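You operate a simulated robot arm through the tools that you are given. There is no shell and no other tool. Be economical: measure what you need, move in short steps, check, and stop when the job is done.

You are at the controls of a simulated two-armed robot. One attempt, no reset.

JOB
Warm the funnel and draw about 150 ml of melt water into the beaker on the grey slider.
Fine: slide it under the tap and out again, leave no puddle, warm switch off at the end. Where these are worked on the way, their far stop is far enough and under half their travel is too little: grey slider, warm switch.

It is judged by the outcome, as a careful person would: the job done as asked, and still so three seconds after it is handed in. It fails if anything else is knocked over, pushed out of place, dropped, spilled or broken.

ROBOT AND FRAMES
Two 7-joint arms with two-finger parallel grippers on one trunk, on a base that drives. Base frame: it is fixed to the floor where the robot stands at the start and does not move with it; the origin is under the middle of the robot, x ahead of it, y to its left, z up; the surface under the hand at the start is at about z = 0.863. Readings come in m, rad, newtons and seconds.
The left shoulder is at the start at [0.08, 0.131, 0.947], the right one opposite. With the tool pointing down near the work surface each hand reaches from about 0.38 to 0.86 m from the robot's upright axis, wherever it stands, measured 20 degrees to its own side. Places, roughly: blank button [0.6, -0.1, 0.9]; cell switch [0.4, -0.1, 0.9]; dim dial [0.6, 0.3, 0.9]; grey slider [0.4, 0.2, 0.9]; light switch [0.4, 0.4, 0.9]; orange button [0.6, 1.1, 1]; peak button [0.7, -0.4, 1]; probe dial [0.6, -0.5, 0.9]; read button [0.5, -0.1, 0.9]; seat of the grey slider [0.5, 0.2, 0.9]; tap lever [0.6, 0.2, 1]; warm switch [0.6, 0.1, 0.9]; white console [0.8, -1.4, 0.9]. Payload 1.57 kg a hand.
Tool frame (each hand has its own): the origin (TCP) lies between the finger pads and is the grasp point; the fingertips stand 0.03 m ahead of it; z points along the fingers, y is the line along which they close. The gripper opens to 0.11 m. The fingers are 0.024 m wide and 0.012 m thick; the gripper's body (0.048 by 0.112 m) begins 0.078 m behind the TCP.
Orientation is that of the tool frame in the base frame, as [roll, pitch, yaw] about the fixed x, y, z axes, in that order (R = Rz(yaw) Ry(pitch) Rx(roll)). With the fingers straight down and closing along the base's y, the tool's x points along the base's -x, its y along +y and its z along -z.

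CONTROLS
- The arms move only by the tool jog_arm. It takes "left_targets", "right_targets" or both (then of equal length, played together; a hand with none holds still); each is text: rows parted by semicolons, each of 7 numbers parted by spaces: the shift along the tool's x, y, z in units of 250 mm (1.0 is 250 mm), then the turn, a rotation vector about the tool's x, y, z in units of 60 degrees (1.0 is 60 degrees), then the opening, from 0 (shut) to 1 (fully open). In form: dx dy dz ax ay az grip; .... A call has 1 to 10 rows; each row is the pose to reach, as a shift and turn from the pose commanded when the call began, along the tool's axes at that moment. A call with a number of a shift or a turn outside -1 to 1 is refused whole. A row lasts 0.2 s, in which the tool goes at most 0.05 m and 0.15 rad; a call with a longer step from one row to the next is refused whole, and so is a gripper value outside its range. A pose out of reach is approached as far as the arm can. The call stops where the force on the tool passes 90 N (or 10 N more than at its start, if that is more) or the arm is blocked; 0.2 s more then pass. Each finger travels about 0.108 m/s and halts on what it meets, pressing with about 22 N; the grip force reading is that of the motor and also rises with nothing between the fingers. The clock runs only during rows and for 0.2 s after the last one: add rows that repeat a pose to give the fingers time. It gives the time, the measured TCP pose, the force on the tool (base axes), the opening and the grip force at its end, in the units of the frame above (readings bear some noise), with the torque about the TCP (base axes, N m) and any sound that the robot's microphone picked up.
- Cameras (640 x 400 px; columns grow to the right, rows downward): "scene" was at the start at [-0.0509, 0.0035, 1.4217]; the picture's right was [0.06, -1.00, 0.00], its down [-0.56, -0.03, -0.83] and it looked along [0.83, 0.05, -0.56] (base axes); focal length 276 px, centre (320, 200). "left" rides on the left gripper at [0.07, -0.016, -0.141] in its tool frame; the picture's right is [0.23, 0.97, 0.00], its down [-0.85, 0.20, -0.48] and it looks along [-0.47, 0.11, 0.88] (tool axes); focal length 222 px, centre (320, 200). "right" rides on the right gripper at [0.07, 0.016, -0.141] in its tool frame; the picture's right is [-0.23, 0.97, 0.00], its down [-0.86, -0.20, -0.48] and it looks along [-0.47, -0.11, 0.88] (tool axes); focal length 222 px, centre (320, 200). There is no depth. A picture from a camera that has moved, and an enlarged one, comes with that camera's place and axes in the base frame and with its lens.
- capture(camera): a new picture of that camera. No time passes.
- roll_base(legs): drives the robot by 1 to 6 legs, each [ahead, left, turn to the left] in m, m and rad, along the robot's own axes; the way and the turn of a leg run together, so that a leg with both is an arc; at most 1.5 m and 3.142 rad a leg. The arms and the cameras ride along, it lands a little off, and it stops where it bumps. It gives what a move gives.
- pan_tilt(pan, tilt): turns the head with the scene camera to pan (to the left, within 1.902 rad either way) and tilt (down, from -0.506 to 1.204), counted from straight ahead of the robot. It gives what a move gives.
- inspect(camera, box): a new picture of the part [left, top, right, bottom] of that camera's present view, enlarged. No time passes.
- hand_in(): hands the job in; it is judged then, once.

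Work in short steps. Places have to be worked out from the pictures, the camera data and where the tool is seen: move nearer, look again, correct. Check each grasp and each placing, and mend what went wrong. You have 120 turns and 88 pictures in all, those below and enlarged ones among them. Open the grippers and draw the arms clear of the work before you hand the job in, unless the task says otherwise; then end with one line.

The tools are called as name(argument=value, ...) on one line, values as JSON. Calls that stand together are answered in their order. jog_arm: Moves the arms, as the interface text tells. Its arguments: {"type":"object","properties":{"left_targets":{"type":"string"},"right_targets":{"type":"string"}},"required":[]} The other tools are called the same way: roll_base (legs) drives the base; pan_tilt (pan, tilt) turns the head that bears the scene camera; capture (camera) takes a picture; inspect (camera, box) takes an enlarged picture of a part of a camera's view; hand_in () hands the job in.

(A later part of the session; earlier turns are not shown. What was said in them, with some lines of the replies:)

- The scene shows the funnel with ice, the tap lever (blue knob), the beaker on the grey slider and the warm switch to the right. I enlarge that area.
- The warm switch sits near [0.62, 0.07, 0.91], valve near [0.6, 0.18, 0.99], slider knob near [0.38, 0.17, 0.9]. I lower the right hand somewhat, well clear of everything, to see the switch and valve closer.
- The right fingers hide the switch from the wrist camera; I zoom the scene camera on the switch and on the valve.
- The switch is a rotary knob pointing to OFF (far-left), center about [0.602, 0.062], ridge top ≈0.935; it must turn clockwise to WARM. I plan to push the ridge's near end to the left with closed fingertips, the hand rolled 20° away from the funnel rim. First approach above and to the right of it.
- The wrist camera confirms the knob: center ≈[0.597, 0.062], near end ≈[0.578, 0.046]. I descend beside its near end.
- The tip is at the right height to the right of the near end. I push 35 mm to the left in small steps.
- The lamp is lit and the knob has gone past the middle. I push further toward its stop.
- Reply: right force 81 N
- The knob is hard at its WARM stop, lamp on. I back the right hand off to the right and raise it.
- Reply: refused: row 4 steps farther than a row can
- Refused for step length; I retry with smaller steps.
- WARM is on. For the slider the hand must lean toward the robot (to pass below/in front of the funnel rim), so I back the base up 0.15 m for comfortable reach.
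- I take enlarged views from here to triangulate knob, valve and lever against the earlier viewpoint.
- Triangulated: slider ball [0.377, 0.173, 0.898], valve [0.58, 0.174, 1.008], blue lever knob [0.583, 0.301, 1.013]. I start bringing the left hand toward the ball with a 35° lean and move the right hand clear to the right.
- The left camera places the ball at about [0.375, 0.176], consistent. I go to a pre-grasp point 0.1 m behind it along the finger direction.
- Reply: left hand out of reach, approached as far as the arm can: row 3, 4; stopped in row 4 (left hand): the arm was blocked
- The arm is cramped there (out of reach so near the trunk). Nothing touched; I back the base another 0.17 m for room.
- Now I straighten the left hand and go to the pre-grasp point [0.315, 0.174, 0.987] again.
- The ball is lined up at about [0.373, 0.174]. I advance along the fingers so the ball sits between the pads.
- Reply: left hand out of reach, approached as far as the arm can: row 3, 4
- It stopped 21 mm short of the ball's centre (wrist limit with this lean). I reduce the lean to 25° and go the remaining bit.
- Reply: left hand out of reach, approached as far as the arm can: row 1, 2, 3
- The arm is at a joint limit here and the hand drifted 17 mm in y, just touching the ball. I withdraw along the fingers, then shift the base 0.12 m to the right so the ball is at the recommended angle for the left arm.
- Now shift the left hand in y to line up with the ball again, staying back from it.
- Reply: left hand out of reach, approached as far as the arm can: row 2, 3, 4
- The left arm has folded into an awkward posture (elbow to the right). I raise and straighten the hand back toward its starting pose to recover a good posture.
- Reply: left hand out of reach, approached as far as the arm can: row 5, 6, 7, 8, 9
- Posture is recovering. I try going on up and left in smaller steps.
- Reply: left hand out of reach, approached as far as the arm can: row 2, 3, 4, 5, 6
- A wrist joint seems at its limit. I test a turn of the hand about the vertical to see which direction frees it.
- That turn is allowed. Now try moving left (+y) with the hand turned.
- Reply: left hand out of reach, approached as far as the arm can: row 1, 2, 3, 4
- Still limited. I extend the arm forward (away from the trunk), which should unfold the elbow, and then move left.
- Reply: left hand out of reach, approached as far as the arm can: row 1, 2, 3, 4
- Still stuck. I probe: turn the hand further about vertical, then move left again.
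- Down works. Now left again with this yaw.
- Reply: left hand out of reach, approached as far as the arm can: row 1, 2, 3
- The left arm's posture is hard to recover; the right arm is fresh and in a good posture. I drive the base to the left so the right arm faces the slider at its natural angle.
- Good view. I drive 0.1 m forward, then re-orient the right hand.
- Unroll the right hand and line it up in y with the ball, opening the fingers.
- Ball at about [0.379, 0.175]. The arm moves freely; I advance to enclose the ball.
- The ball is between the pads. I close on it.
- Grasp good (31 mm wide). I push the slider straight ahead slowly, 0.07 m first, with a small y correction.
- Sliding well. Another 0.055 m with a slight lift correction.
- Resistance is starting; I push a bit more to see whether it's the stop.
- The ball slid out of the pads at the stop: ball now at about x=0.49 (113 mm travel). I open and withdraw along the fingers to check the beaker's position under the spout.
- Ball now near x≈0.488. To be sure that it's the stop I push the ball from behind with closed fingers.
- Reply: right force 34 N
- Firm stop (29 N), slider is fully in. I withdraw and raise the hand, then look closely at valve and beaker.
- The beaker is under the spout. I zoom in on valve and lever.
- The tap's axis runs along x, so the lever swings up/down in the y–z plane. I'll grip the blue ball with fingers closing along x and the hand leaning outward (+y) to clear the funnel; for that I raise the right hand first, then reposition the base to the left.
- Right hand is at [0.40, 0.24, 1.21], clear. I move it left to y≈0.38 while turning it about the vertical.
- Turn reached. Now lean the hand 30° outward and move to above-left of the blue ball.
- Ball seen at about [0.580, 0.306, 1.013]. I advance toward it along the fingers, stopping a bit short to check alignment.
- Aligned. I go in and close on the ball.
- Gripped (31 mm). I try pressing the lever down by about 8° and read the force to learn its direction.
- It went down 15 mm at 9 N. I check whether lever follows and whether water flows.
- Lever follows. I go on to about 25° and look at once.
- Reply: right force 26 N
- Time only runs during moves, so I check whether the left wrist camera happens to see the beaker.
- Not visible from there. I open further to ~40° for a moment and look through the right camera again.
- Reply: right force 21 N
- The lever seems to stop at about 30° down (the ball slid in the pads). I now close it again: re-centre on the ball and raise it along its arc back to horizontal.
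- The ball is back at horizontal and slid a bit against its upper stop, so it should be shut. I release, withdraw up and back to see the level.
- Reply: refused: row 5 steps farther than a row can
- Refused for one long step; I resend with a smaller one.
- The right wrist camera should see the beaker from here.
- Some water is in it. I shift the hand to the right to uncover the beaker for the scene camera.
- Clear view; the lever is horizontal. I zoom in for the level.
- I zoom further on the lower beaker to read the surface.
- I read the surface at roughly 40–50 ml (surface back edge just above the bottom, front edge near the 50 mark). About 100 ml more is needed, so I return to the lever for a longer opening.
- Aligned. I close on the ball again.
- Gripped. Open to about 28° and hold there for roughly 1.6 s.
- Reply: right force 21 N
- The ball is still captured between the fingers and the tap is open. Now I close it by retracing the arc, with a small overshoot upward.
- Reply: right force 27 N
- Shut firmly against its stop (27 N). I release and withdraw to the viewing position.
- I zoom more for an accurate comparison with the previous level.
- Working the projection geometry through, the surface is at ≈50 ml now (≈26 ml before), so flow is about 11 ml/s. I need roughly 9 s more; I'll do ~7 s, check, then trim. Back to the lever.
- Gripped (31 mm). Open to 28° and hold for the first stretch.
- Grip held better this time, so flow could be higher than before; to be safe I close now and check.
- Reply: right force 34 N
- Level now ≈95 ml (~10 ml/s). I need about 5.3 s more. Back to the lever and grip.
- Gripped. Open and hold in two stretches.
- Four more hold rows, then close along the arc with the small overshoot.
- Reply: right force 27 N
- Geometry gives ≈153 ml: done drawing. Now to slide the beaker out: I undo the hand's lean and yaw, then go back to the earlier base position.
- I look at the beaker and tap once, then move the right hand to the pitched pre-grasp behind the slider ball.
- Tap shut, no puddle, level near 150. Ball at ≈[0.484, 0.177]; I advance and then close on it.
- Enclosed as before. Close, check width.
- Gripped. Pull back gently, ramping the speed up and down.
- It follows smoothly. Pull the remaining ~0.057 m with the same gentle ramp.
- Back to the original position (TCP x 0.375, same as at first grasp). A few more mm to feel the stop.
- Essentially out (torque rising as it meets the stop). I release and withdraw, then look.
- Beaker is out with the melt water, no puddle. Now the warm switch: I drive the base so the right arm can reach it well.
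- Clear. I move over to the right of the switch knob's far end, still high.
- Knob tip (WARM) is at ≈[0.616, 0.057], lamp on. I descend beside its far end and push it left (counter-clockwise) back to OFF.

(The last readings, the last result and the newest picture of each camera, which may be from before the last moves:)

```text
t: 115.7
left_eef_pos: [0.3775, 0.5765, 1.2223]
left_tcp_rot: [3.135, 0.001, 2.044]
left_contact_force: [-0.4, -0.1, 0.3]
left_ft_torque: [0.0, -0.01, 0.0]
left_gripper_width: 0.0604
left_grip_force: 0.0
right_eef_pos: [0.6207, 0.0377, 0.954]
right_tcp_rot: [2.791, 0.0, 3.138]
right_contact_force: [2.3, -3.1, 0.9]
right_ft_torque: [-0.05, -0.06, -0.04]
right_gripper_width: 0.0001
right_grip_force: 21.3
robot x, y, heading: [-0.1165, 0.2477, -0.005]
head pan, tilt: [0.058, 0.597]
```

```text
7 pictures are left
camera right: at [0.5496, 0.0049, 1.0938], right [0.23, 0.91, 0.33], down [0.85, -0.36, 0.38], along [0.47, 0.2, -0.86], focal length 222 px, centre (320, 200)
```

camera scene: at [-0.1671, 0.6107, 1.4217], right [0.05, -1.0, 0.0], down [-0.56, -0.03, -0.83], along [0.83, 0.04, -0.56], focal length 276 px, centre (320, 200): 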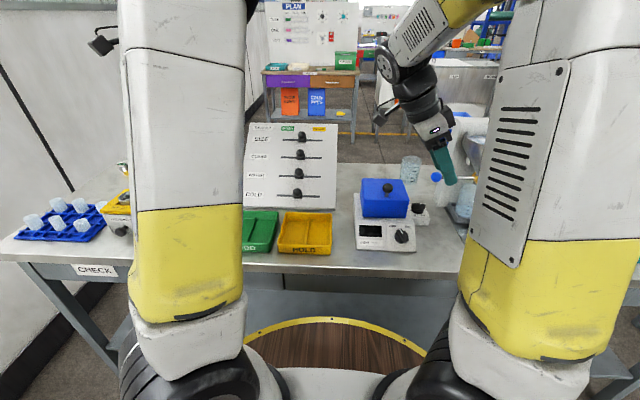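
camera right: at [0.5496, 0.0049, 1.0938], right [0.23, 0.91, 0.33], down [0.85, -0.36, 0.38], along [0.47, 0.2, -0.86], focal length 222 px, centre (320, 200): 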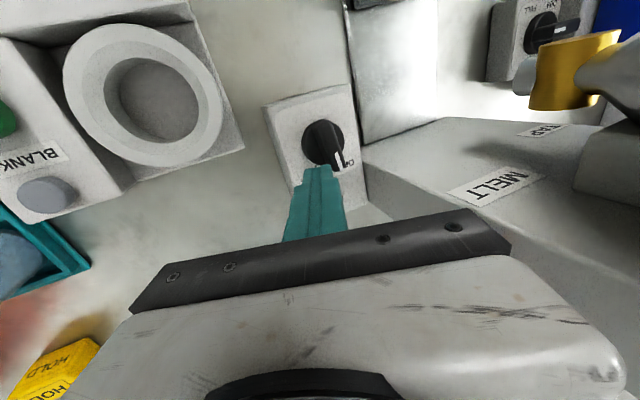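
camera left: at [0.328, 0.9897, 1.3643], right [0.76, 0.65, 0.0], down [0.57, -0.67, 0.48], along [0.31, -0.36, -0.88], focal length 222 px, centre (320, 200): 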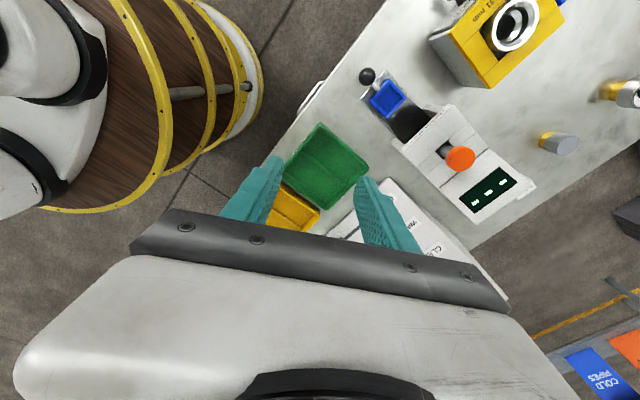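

Contact has begun and the knob seems to be turning. I lower 5 mm and push on until the stop.

jog_arm(right_targets="0 -0.02 0.012 0 0 0 0; 0 0.012 0.026 0 0 0 0; 0 0.03 0.033 0 0 0 0; 0 0.049 0.04 0 0 0 0; 0 0.068 0.046 0 0 0 0")

capture(camera="right")

```text
t: 116.9
left_eef_pos: [0.3783, 0.5734, 1.2232]
left_tcp_rot: [3.136, -0.002, 2.041]
left_contact_force: [-0.8, -1.1, 0.3]
left_ft_torque: [-0.01, 0.0, -0.01]
left_gripper_width: 0.0604
left_grip_force: 0.2
right_eef_pos: [0.6203, 0.0419, 0.9491]
right_tcp_rot: [2.807, 0.005, 3.123]
right_contact_force: [7.7, -56.0, 16.8]
right_ft_torque: [-1.03, -0.05, 0.36]
right_gripper_width: 0.0
right_grip_force: 20.8
robot x, y, heading: [-0.1114, 0.2497, -0.006]
head pan, tilt: [0.058, 0.597]
```

```text
6 pictures are left
camera right: at [0.548, 0.0124, 1.0884], right [0.24, 0.92, 0.32], down [0.85, -0.36, 0.39], along [0.47, 0.18, -0.86], focal length 222 px, centre (320, 200)
```

right: 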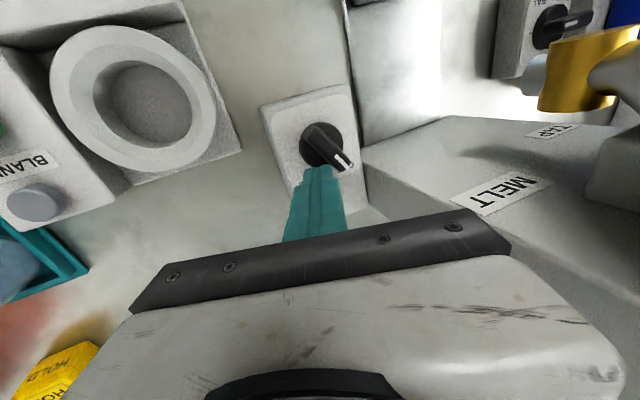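

Knob is hard against the OFF stop. I back off right, raise, and check the lamp.

jog_arm(right_targets="0 -0.1 -0.036 0 0 0 0; 0 -0.22 -0.08 0 0 0 0; 0 -0.16 -0.24 0 0 0 0; 0 -0.1 -0.4 0 0 0 0.2; 0.15 -0.1 -0.5 0 0 0 0.5; 0.32 -0.12 -0.56 0 0 0 0.8; 0.5 -0.14 -0.6 0 0 0 1; 0.68 -0.16 -0.6 0 0 0 1; 0.86 -0.2 -0.6 0 0 0 1")

capture(camera="scene")

inspect(camera="scene", box=[300, 120, 420, 260])

```text
t: 118.9
left_eef_pos: [0.3773, 0.5768, 1.2232]
left_tcp_rot: [3.136, 0.0, 2.044]
left_contact_force: [-0.1, 0.8, -1.3]
left_ft_torque: [0.0, 0.02, 0.0]
left_gripper_width: 0.0606
left_grip_force: 0.0
right_eef_pos: [0.4022, -0.0389, 1.0695]
right_tcp_rot: [2.792, 0.0, 3.135]
right_contact_force: [0.4, -0.6, -1.0]
right_ft_torque: [-0.01, -0.01, 0.06]
right_gripper_width: 0.11
right_grip_force: 0.0
robot x, y, heading: [-0.1146, 0.2474, -0.007]
head pan, tilt: [0.058, 0.597]
```

```text
5 pictures are left
camera scene: at [-0.1632, 0.2526, 1.4217], right [0.05, -1.0, 0.0], down [-0.56, -0.03, -0.83], along [0.83, 0.04, -0.56], focal length 276 px, centre (320, 200)
```

scene: 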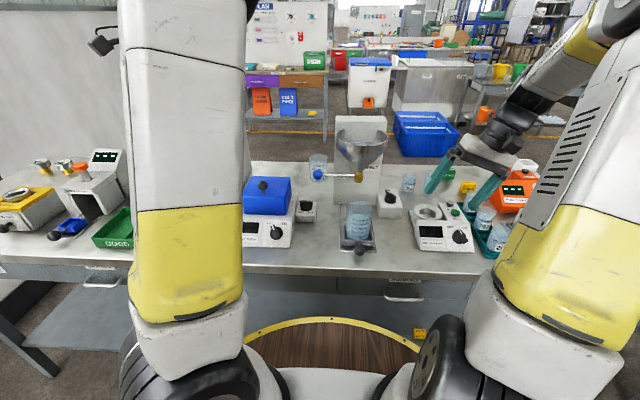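

```text
2.86 times, centred on (360, 190) of scene
camera zoom: at [-0.1632, 0.2526, 1.4217], right [0.05, -1.0, 0.0], down [-0.56, -0.03, -0.83], along [0.83, 0.04, -0.56], focal length 788 px, centre (206, 229)
```

zoom: 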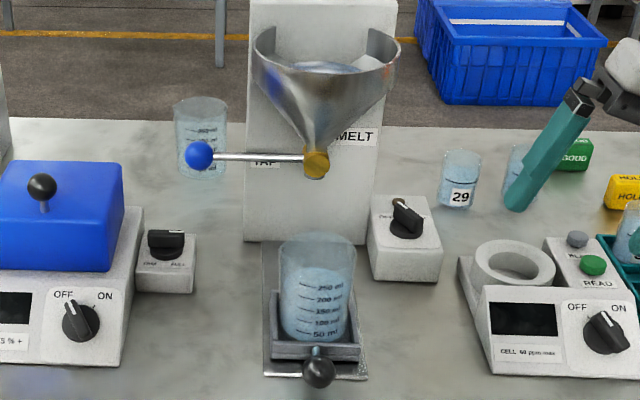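

Lamp off, tap shut, beaker out, table dry. One final zoom on the level.

inspect(camera="scene", box=[343, 198, 373, 242])

```text
9.09 times, centred on (358, 220) of scene
camera zoom: at [-0.1632, 0.2526, 1.4217], right [0.05, -1.0, 0.0], down [-0.56, -0.03, -0.83], along [0.83, 0.04, -0.56], focal length 2506 px, centre (-26, 18)
```

zoom: 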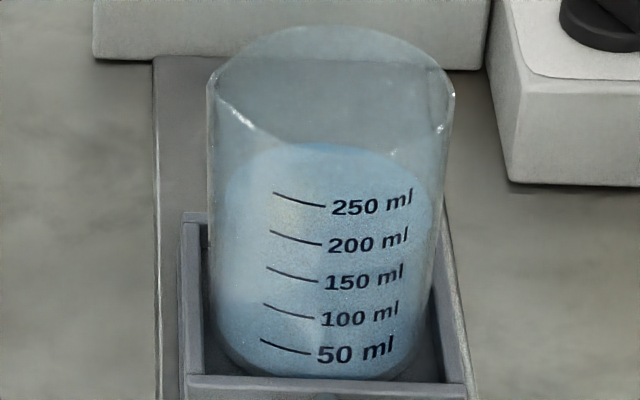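

Surface front edge lies at about the 150 ml line. I open the left gripper fully (both hands clear) and hand in.

jog_arm(left_targets="0 0 0 0 0 0 0.8; 0 0 0 0 0 0 1; 0 0 0 0 0 0 1")

hand_in()

```text
t: 119.7
left_eef_pos: [0.3773, 0.5765, 1.2223]
left_tcp_rot: [3.136, -0.002, 2.046]
left_contact_force: [0.1, 0.1, 0.1]
left_ft_torque: [0.0, 0.05, 0.0]
left_gripper_width: 0.1102
left_grip_force: 0.1
right_eef_pos: [0.4041, -0.0403, 1.0686]
right_tcp_rot: [2.793, 0.0, 3.138]
right_contact_force: [1.2, 0.3, -1.0]
right_ft_torque: [0.03, 0.01, -0.03]
right_gripper_width: 0.1102
right_grip_force: 0.0
robot x, y, heading: [-0.1159, 0.2499, -0.008]
head pan, tilt: [0.058, 0.597]
```

```text
The job is handed in.
```

I warmed the funnel and drew about 150 ml of melt water (I read 150–160 ml off the beaker marks); the beaker is slid back out, the tap is shut, the warm switch is off, I saw no puddle, and the job is handed in.
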